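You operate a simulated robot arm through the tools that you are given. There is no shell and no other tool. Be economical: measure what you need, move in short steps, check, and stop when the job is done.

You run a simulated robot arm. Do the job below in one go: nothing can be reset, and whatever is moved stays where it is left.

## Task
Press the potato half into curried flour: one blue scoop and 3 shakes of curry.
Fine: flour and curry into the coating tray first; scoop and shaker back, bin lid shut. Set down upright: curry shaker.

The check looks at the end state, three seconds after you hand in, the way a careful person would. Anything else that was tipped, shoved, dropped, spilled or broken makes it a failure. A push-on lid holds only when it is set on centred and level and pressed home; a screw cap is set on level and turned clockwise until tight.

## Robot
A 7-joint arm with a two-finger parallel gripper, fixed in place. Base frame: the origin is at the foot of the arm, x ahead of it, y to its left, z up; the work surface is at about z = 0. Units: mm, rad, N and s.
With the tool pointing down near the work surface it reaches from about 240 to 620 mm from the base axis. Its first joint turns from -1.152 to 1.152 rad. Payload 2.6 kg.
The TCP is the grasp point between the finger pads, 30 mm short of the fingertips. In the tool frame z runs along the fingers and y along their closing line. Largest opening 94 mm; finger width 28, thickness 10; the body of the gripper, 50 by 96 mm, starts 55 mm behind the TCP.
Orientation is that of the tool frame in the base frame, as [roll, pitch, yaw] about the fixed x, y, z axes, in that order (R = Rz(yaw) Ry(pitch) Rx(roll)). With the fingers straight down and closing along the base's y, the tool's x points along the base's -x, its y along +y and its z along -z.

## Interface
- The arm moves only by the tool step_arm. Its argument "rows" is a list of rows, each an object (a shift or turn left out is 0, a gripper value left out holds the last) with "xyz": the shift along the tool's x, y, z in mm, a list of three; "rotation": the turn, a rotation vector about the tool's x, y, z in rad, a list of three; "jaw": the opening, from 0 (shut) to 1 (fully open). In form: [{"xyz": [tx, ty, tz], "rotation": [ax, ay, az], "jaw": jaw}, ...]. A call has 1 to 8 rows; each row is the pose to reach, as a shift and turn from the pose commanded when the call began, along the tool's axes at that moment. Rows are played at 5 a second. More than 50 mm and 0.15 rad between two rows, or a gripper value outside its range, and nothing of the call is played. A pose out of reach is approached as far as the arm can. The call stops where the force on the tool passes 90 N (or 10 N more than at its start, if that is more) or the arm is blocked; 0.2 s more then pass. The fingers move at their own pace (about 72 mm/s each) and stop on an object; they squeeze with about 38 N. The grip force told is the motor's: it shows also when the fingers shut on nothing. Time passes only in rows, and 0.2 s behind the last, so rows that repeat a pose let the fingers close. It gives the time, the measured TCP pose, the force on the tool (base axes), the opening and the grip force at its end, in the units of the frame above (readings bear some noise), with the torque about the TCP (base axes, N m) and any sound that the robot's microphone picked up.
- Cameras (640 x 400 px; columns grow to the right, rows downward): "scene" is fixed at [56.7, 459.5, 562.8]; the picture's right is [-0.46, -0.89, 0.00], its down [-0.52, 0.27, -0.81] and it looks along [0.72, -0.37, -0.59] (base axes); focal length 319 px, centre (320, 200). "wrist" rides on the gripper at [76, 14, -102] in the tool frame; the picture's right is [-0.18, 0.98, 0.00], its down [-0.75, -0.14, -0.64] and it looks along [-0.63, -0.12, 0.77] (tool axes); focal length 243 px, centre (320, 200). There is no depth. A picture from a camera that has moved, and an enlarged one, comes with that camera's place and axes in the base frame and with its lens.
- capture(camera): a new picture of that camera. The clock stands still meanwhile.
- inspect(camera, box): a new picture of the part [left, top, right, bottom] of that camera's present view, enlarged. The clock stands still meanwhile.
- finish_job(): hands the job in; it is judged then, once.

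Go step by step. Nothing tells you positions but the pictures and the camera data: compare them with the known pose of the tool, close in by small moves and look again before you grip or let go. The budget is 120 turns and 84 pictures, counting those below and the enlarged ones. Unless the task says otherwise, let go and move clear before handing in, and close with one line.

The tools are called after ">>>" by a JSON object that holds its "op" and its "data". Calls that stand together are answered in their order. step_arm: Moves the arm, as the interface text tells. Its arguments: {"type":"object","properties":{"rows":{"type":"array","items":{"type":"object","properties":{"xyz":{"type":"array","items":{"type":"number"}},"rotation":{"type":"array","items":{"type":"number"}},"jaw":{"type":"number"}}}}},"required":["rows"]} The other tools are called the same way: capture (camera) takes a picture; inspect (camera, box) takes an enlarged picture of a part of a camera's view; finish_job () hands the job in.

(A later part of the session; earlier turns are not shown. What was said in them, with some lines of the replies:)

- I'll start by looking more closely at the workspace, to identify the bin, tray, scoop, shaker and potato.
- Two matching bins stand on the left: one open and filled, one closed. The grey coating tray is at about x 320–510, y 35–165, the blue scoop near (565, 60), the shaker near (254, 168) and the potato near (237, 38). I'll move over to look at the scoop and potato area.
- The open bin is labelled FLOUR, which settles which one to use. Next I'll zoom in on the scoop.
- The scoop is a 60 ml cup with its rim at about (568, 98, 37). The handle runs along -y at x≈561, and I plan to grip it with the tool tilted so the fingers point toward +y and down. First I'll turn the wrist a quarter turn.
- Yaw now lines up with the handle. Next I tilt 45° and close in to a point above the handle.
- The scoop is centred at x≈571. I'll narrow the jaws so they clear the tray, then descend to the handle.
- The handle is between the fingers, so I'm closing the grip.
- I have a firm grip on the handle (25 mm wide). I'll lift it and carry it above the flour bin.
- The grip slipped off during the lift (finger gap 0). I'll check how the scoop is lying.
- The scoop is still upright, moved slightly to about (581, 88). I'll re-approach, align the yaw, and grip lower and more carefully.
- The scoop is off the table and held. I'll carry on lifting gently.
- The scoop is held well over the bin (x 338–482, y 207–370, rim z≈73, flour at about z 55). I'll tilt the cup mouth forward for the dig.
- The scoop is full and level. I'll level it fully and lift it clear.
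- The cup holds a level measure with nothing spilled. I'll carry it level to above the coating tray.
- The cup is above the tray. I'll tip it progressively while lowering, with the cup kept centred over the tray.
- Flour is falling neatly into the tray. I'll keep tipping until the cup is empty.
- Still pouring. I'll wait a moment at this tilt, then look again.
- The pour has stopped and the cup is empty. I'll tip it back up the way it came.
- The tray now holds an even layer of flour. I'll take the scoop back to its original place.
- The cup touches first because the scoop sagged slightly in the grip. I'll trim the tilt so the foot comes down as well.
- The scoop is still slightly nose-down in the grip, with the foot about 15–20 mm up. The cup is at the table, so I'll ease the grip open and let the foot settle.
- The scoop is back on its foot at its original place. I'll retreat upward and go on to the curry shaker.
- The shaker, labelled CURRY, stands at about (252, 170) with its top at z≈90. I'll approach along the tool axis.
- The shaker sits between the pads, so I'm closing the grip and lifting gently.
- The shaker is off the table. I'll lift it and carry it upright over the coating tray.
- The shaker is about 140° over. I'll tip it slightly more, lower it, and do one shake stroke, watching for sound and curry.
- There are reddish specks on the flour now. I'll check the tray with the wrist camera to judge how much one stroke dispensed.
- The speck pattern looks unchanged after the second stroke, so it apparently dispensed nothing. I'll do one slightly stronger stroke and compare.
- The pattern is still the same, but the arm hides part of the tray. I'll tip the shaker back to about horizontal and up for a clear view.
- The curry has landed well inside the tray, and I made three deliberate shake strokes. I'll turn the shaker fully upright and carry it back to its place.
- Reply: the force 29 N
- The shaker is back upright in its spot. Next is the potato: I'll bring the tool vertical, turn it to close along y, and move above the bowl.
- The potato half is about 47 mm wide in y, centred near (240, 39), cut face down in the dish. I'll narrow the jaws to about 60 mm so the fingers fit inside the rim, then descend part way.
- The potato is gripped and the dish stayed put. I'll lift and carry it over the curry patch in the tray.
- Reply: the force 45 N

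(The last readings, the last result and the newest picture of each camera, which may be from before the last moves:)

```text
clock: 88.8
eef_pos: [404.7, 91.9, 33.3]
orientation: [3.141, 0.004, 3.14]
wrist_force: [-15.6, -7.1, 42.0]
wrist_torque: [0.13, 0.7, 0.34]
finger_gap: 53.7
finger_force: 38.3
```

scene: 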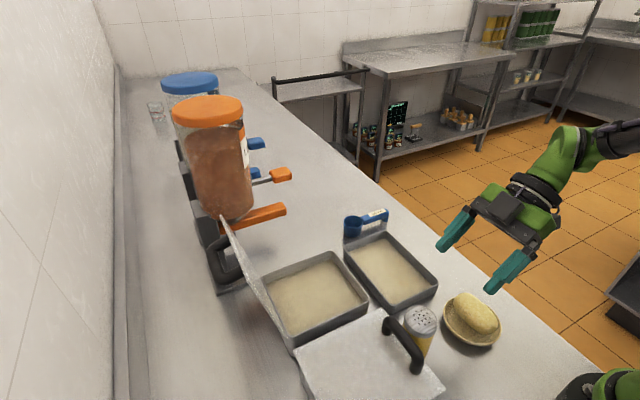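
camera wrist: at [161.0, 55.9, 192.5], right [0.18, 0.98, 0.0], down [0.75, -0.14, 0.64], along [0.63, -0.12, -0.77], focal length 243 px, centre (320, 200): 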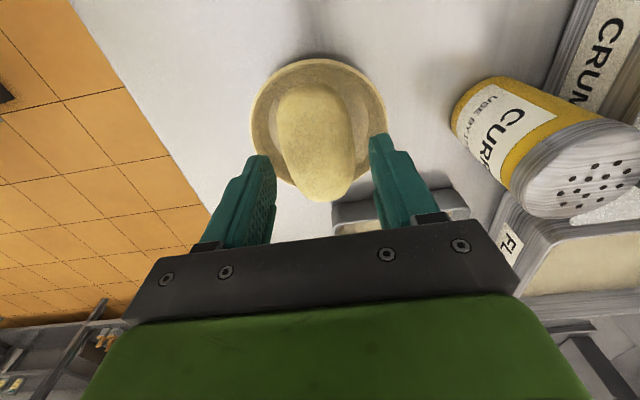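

Contact at 42 N, but that could be the fingertips on the tray floor. I'll ease off, release the potato, and press it from above with closed fingers.

>>> {"op": "step_arm", "data": {"rows": [{"xyz": [0, 0, -2], "jaw": 0}, {"xyz": [0, 0, -2.5], "jaw": 0.62}, {"xyz": [0, 0, -2.5], "jaw": 0.68}, {"xyz": [0, 0, -2.5], "jaw": 0.7}]}}

>>> {"op": "step_arm", "data": {"rows": [{"xyz": [0, 0, -20]}, {"xyz": [0, 0, -50]}, {"xyz": [0, 0, -85]}, {"xyz": [0, 0, -85], "jaw": 0.3}, {"xyz": [0, 0, -85], "jaw": 0}, {"xyz": [0, 0, -85], "jaw": 0}]}}

>>> {"op": "inspect", "data": {"camera": "wrist", "box": [200, 40, 440, 190]}}

>>> {"op": "inspect", "data": {"camera": "scene", "box": [340, 200, 460, 300]}}

```text
clock: 89.8
eef_pos: [405.2, 93.3, 34.1]
orientation: [-3.139, 0.001, -3.141]
wrist_force: [3.9, -5.1, 14.6]
wrist_torque: [0.23, -0.02, -0.08]
finger_gap: 61.9
finger_force: 0.0
```

```text
clock: 91.2
eef_pos: [404.6, 91.8, 119.1]
orientation: [-3.14, -0.001, 3.141]
wrist_force: [-0.2, 0.4, -0.3]
wrist_torque: [0.03, 0.01, -0.04]
finger_gap: 0.3
finger_force: 33.1
```

```text
2.67 times, centred on (320, 115) of wrist
camera zoom: at [329.9, 105.9, 220.8], right [0.18, 0.98, 0.0], down [0.75, -0.14, 0.64], along [0.63, -0.12, -0.77], focal length 647 px, centre (320, 427)
```

zoom: 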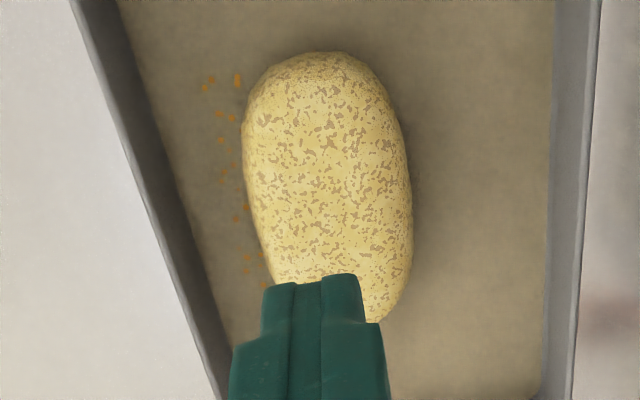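

```text
4.00 times, centred on (400, 250) of scene
camera zoom: at [56.7, 459.5, 562.8], right [-0.46, -0.89, 0.0], down [-0.52, 0.27, -0.81], along [0.72, -0.37, -0.59], focal length 1274 px, centre (0, 0)
```

zoom: 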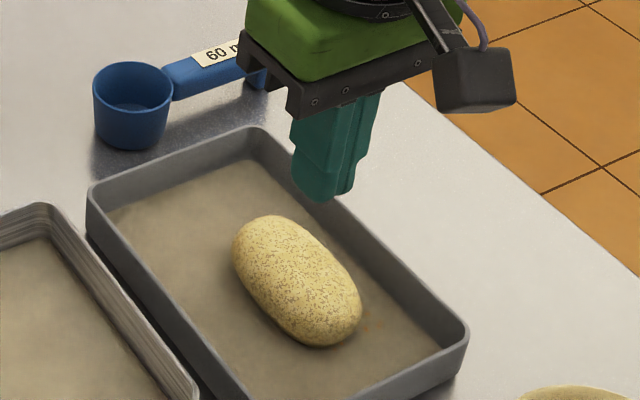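

The potato already shows a speckled coating. I'll give it a gentle press from above to be sure it's pressed in.

>>> {"op": "step_arm", "data": {"rows": [{"xyz": [11, 3, 15], "jaw": 0}, {"xyz": [11, 3, 30]}, {"xyz": [11, 3, 37]}, {"xyz": [11, 3, 41]}]}}

```text
clock: 92.2
eef_pos: [393.6, 94.2, 76.4]
orientation: [-3.141, -0.001, 3.141]
wrist_force: [-0.1, -0.4, -0.8]
wrist_torque: [0.02, -0.03, 0.02]
finger_gap: 0.0
finger_force: 33.3
```

>>> {"op": "step_arm", "data": {"rows": [{"xyz": [0, 0, 2], "jaw": 0}, {"xyz": [0, 0, 4]}, {"xyz": [0, 0, 6]}]}}

```text
clock: 93.0
eef_pos: [394.7, 96.2, 72.5]
orientation: [-3.14, 0.001, -3.14]
wrist_force: [0.1, -1.3, -0.3]
wrist_torque: [0.03, -0.03, -0.03]
finger_gap: 0.1
finger_force: 32.9
```

>>> {"op": "step_arm", "data": {"rows": [{"xyz": [0, 0, 2], "jaw": 0}, {"xyz": [0, 0, 4]}, {"xyz": [0, 0, 5]}]}}

```text
clock: 93.8
eef_pos: [394.2, 97.2, 67.0]
orientation: [-3.142, 0.0, 3.138]
wrist_force: [-8.3, -1.0, 22.1]
wrist_torque: [-0.02, 0.33, 0.07]
finger_gap: 0.0
finger_force: 33.3
```

The potato was pressed with 22 N. Next is the lid: it stands open on the bin's +y side, leaning back. I'll rise and move over its top edge with the jaws straddling it.

>>> {"op": "step_arm", "data": {"rows": [{"xyz": [0, 0, -40], "jaw": 0}, {"xyz": [0, 0, -85]}, {"xyz": [0, 0, -130]}, {"xyz": [0, 0, -175], "jaw": 0.75}, {"xyz": [0, 0, -215]}, {"xyz": [8, 35, -225]}, {"xyz": [15, 75, -235]}]}}

>>> {"op": "step_arm", "data": {"rows": [{"xyz": [6, 45, 0], "jaw": 0.75}, {"xyz": [12, 90, 0]}, {"xyz": [18, 135, 0]}, {"xyz": [24, 180, 0]}, {"xyz": [29, 215, 0]}, {"xyz": [29, 235, 0]}]}}

>>> {"op": "capture", "data": {"camera": "wrist"}}

>>> {"op": "capture", "data": {"camera": "scene"}}

```text
clock: 95.4
eef_pos: [380.1, 167.4, 303.8]
orientation: [-3.141, 0.0, 3.14]
wrist_force: [0.4, -0.1, -0.4]
wrist_torque: [0.04, -0.02, 0.0]
finger_gap: 70.4
finger_force: 0.0
```

```text
clock: 96.8
eef_pos: [350.3, 404.1, 300.6]
orientation: [-3.141, -0.001, 3.141]
wrist_force: [-0.5, -1.4, -0.2]
wrist_torque: [0.0, 0.02, 0.01]
finger_gap: 70.4
finger_force: 0.0
```

```text
9 pictures are left
camera wrist: at [273.9, 417.4, 402.2], right [0.18, 0.98, 0.0], down [0.75, -0.14, 0.64], along [0.63, -0.12, -0.77], focal length 243 px, centre (320, 200)
```

wrist: 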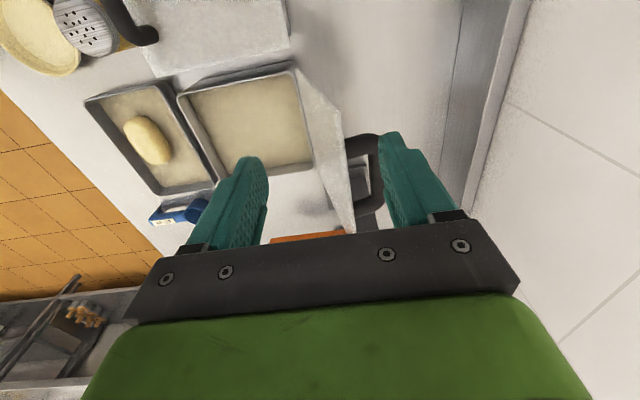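

```text
8 pictures are left
```

scene: 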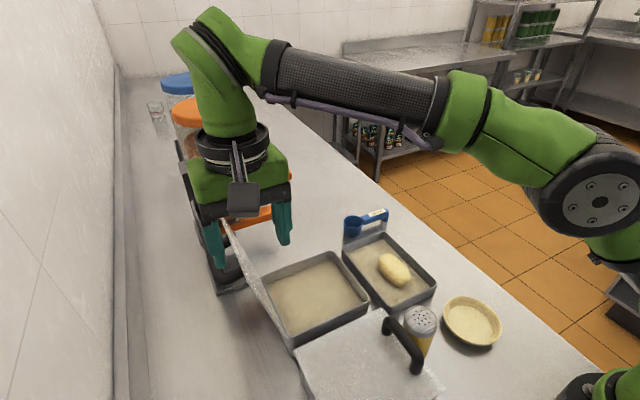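

The lid's top edge is at y≈419, z≈217, with its near corner at x≈338. I'll centre over it and lower the open jaws around the edge, clear of the handle.

>>> {"op": "step_arm", "data": {"rows": [{"xyz": [0, 15, 10], "jaw": 0.7}, {"xyz": [0, 15, 35]}, {"xyz": [0, 15, 55]}, {"xyz": [0, 15, 68]}, {"xyz": [0, 15, 76]}]}}

>>> {"op": "capture", "data": {"camera": "wrist"}}

```text
clock: 98.0
eef_pos: [351.2, 419.5, 226.3]
orientation: [3.141, -0.001, 3.139]
wrist_force: [0.8, 0.9, 1.1]
wrist_torque: [-0.03, -0.01, -0.03]
finger_gap: 65.8
finger_force: 0.0
```

```text
7 pictures are left
camera wrist: at [276.3, 434.2, 328.0], right [0.19, 0.98, 0.0], down [0.75, -0.14, 0.64], along [0.63, -0.12, -0.77], focal length 243 px, centre (320, 200)
```

wrist: 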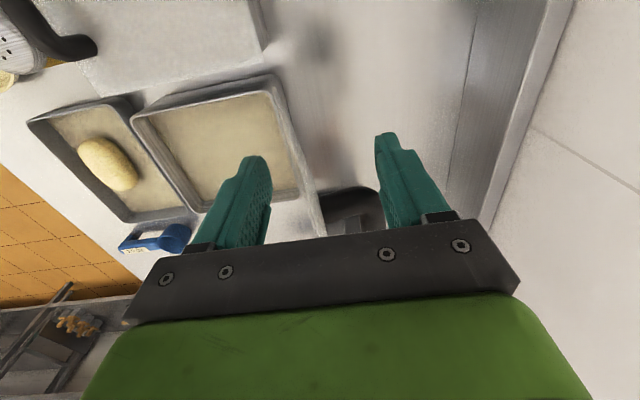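

The jaws straddle the lid. I'll push it toward −y slowly, past vertical.

>>> {"op": "step_arm", "data": {"rows": [{"xyz": [0, -12, 0], "jaw": 0.7}, {"xyz": [0, -24, 0]}, {"xyz": [0, -36, -1]}, {"xyz": [0, -48, -2]}, {"xyz": [0, -60, -2]}, {"xyz": [0, -72, -1]}, {"xyz": [0, -80, 0]}]}}

>>> {"op": "capture", "data": {"camera": "scene"}}

```text
clock: 99.6
eef_pos: [349.1, 339.8, 226.8]
orientation: [-3.142, -0.001, 3.141]
wrist_force: [0.4, 0.5, 0.1]
wrist_torque: [0.0, 0.01, -0.02]
finger_gap: 66.2
finger_force: 0.0
```

```text
6 pictures are left
```

scene: 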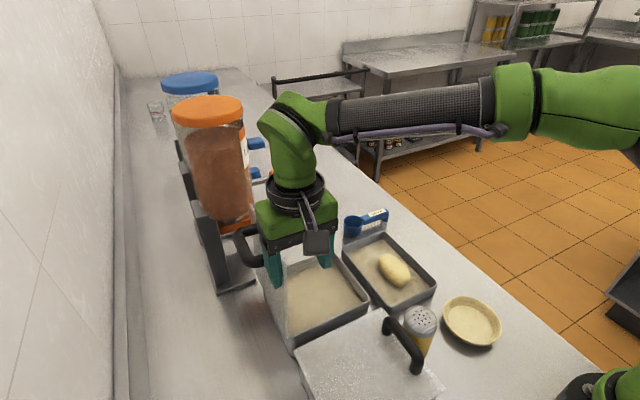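

The lid is near vertical now. I'll keep following its arc, with the front finger guiding the free edge down.

>>> {"op": "step_arm", "data": {"rows": [{"xyz": [0, -6, 5], "jaw": 0.72}, {"xyz": [0, -12, 11]}, {"xyz": [0, -24, 18]}, {"xyz": [0, -36, 27]}, {"xyz": [0, -46, 37]}, {"xyz": [0, -56, 49]}, {"xyz": [0, -66, 63]}]}}

>>> {"op": "capture", "data": {"camera": "scene"}}

```text
clock: 101.2
eef_pos: [350.0, 273.3, 163.7]
orientation: [3.141, 0.0, 3.141]
wrist_force: [0.2, -2.3, 2.3]
wrist_torque: [0.22, 0.04, -0.01]
finger_gap: 69.0
finger_force: 1.9
```

```text
5 pictures are left
```

scene: 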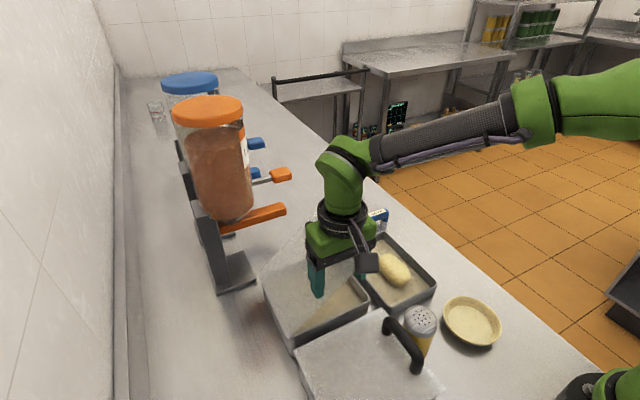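

The lid is coming down under control, resting on the front finger. I'll continue to fully closed, keeping that finger outside the bin's front edge.

>>> {"op": "step_arm", "data": {"rows": [{"xyz": [0, -11, 5], "jaw": 0.75}, {"xyz": [0, -17, 16]}, {"xyz": [0, -23, 28]}, {"xyz": [0, -30, 40]}, {"xyz": [0, -37, 48]}, {"xyz": [0, -42, 54]}]}}

>>> {"op": "inspect", "data": {"camera": "scene", "box": [230, 200, 470, 380]}}

```text
clock: 102.6
eef_pos: [349.8, 233.2, 109.4]
orientation: [-3.14, 0.001, 3.141]
wrist_force: [-0.6, -1.2, -1.1]
wrist_torque: [0.02, 0.02, 0.03]
finger_gap: 70.5
finger_force: 0.1
```

```text
2.22 times, centred on (350, 290) of scene
camera zoom: at [56.7, 459.5, 562.8], right [-0.46, -0.89, 0.0], down [-0.52, 0.27, -0.81], along [0.72, -0.37, -0.59], focal length 708 px, centre (253, 0)
```

zoom: 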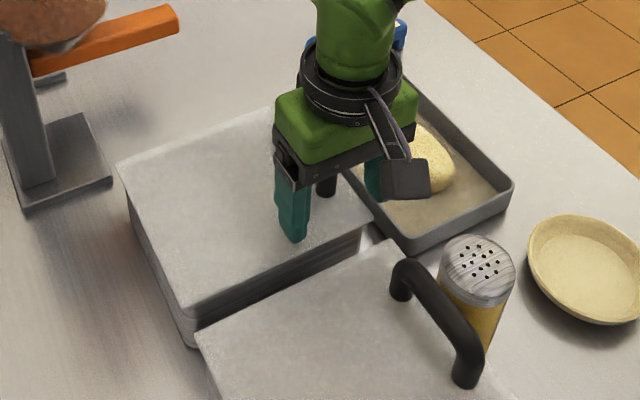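

The lid looks shut. A light press to confirm, then I'll retreat.

>>> {"op": "step_arm", "data": {"rows": [{"xyz": [0, 0, 1.5]}, {"xyz": [0, 0, 3]}, {"xyz": [0, 0, 4]}]}}

```text
clock: 103.4
eef_pos: [349.7, 233.3, 107.4]
orientation: [3.139, 0.003, -3.141]
wrist_force: [-11.1, -3.4, 26.8]
wrist_torque: [0.9, 0.44, 0.39]
finger_gap: 68.6
finger_force: 0.0
```

>>> {"op": "step_arm", "data": {"rows": [{"xyz": [0, 0, -10]}, {"xyz": [0, 0, -40]}, {"xyz": [0, 0, -85]}, {"xyz": [0, 0, -130]}, {"xyz": [0, 0, -175]}, {"xyz": [30, 0, -210]}, {"xyz": [70, 0, -240]}]}}

>>> {"op": "capture", "data": {"camera": "scene"}}

>>> {"op": "inspect", "data": {"camera": "wrist", "box": [130, 0, 480, 230]}}

```text
clock: 105.0
eef_pos: [281.0, 229.8, 347.7]
orientation: [-3.14, 0.001, 3.14]
wrist_force: [-0.2, 0.2, 0.3]
wrist_torque: [0.04, 0.01, 0.02]
finger_gap: 70.4
finger_force: 0.0
```

```text
3 pictures are left
```

scene: 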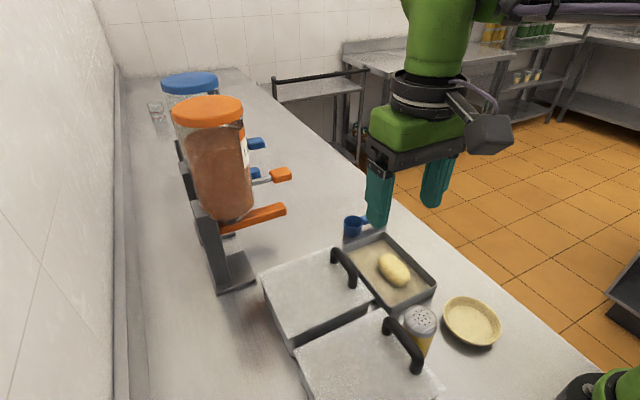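

```text
1.74 times, centred on (305, 115) of wrist
camera zoom: at [204.7, 244.2, 449.1], right [0.19, 0.98, 0.0], down [0.75, -0.14, 0.64], along [0.63, -0.12, -0.77], focal length 422 px, centre (346, 348)
```

zoom: 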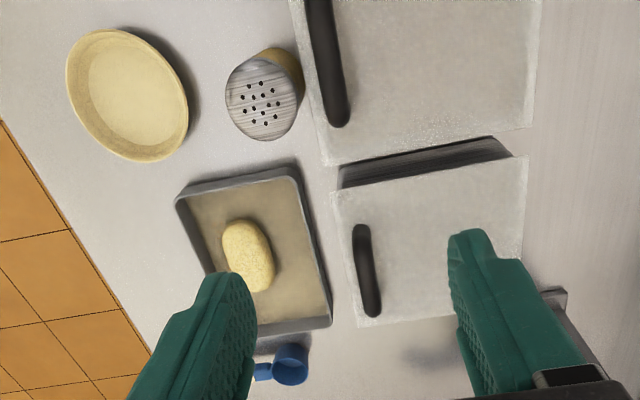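

Both bins are shut, the scoop and shaker are back upright in their places, and the coated potato half lies in the tray. The arm is clear, so I'm handing in.

>>> {"op": "finish_job", "data": {}}

```text
The job is handed in.
```

I handed the job in with the potato half pressed into the curried flour in the coating tray, but I'm not certain the curry dose was exactly 3 shakes. I made three shake strokes; specks of curry showed after the first, and the visible pattern didn't change after the other two. One blue scoop of flour went in first. The scoop is back about where it was, after slipping from the grip on the first lift and landing upright. The shaker is upright in its place, and the flour bin lid is shut.
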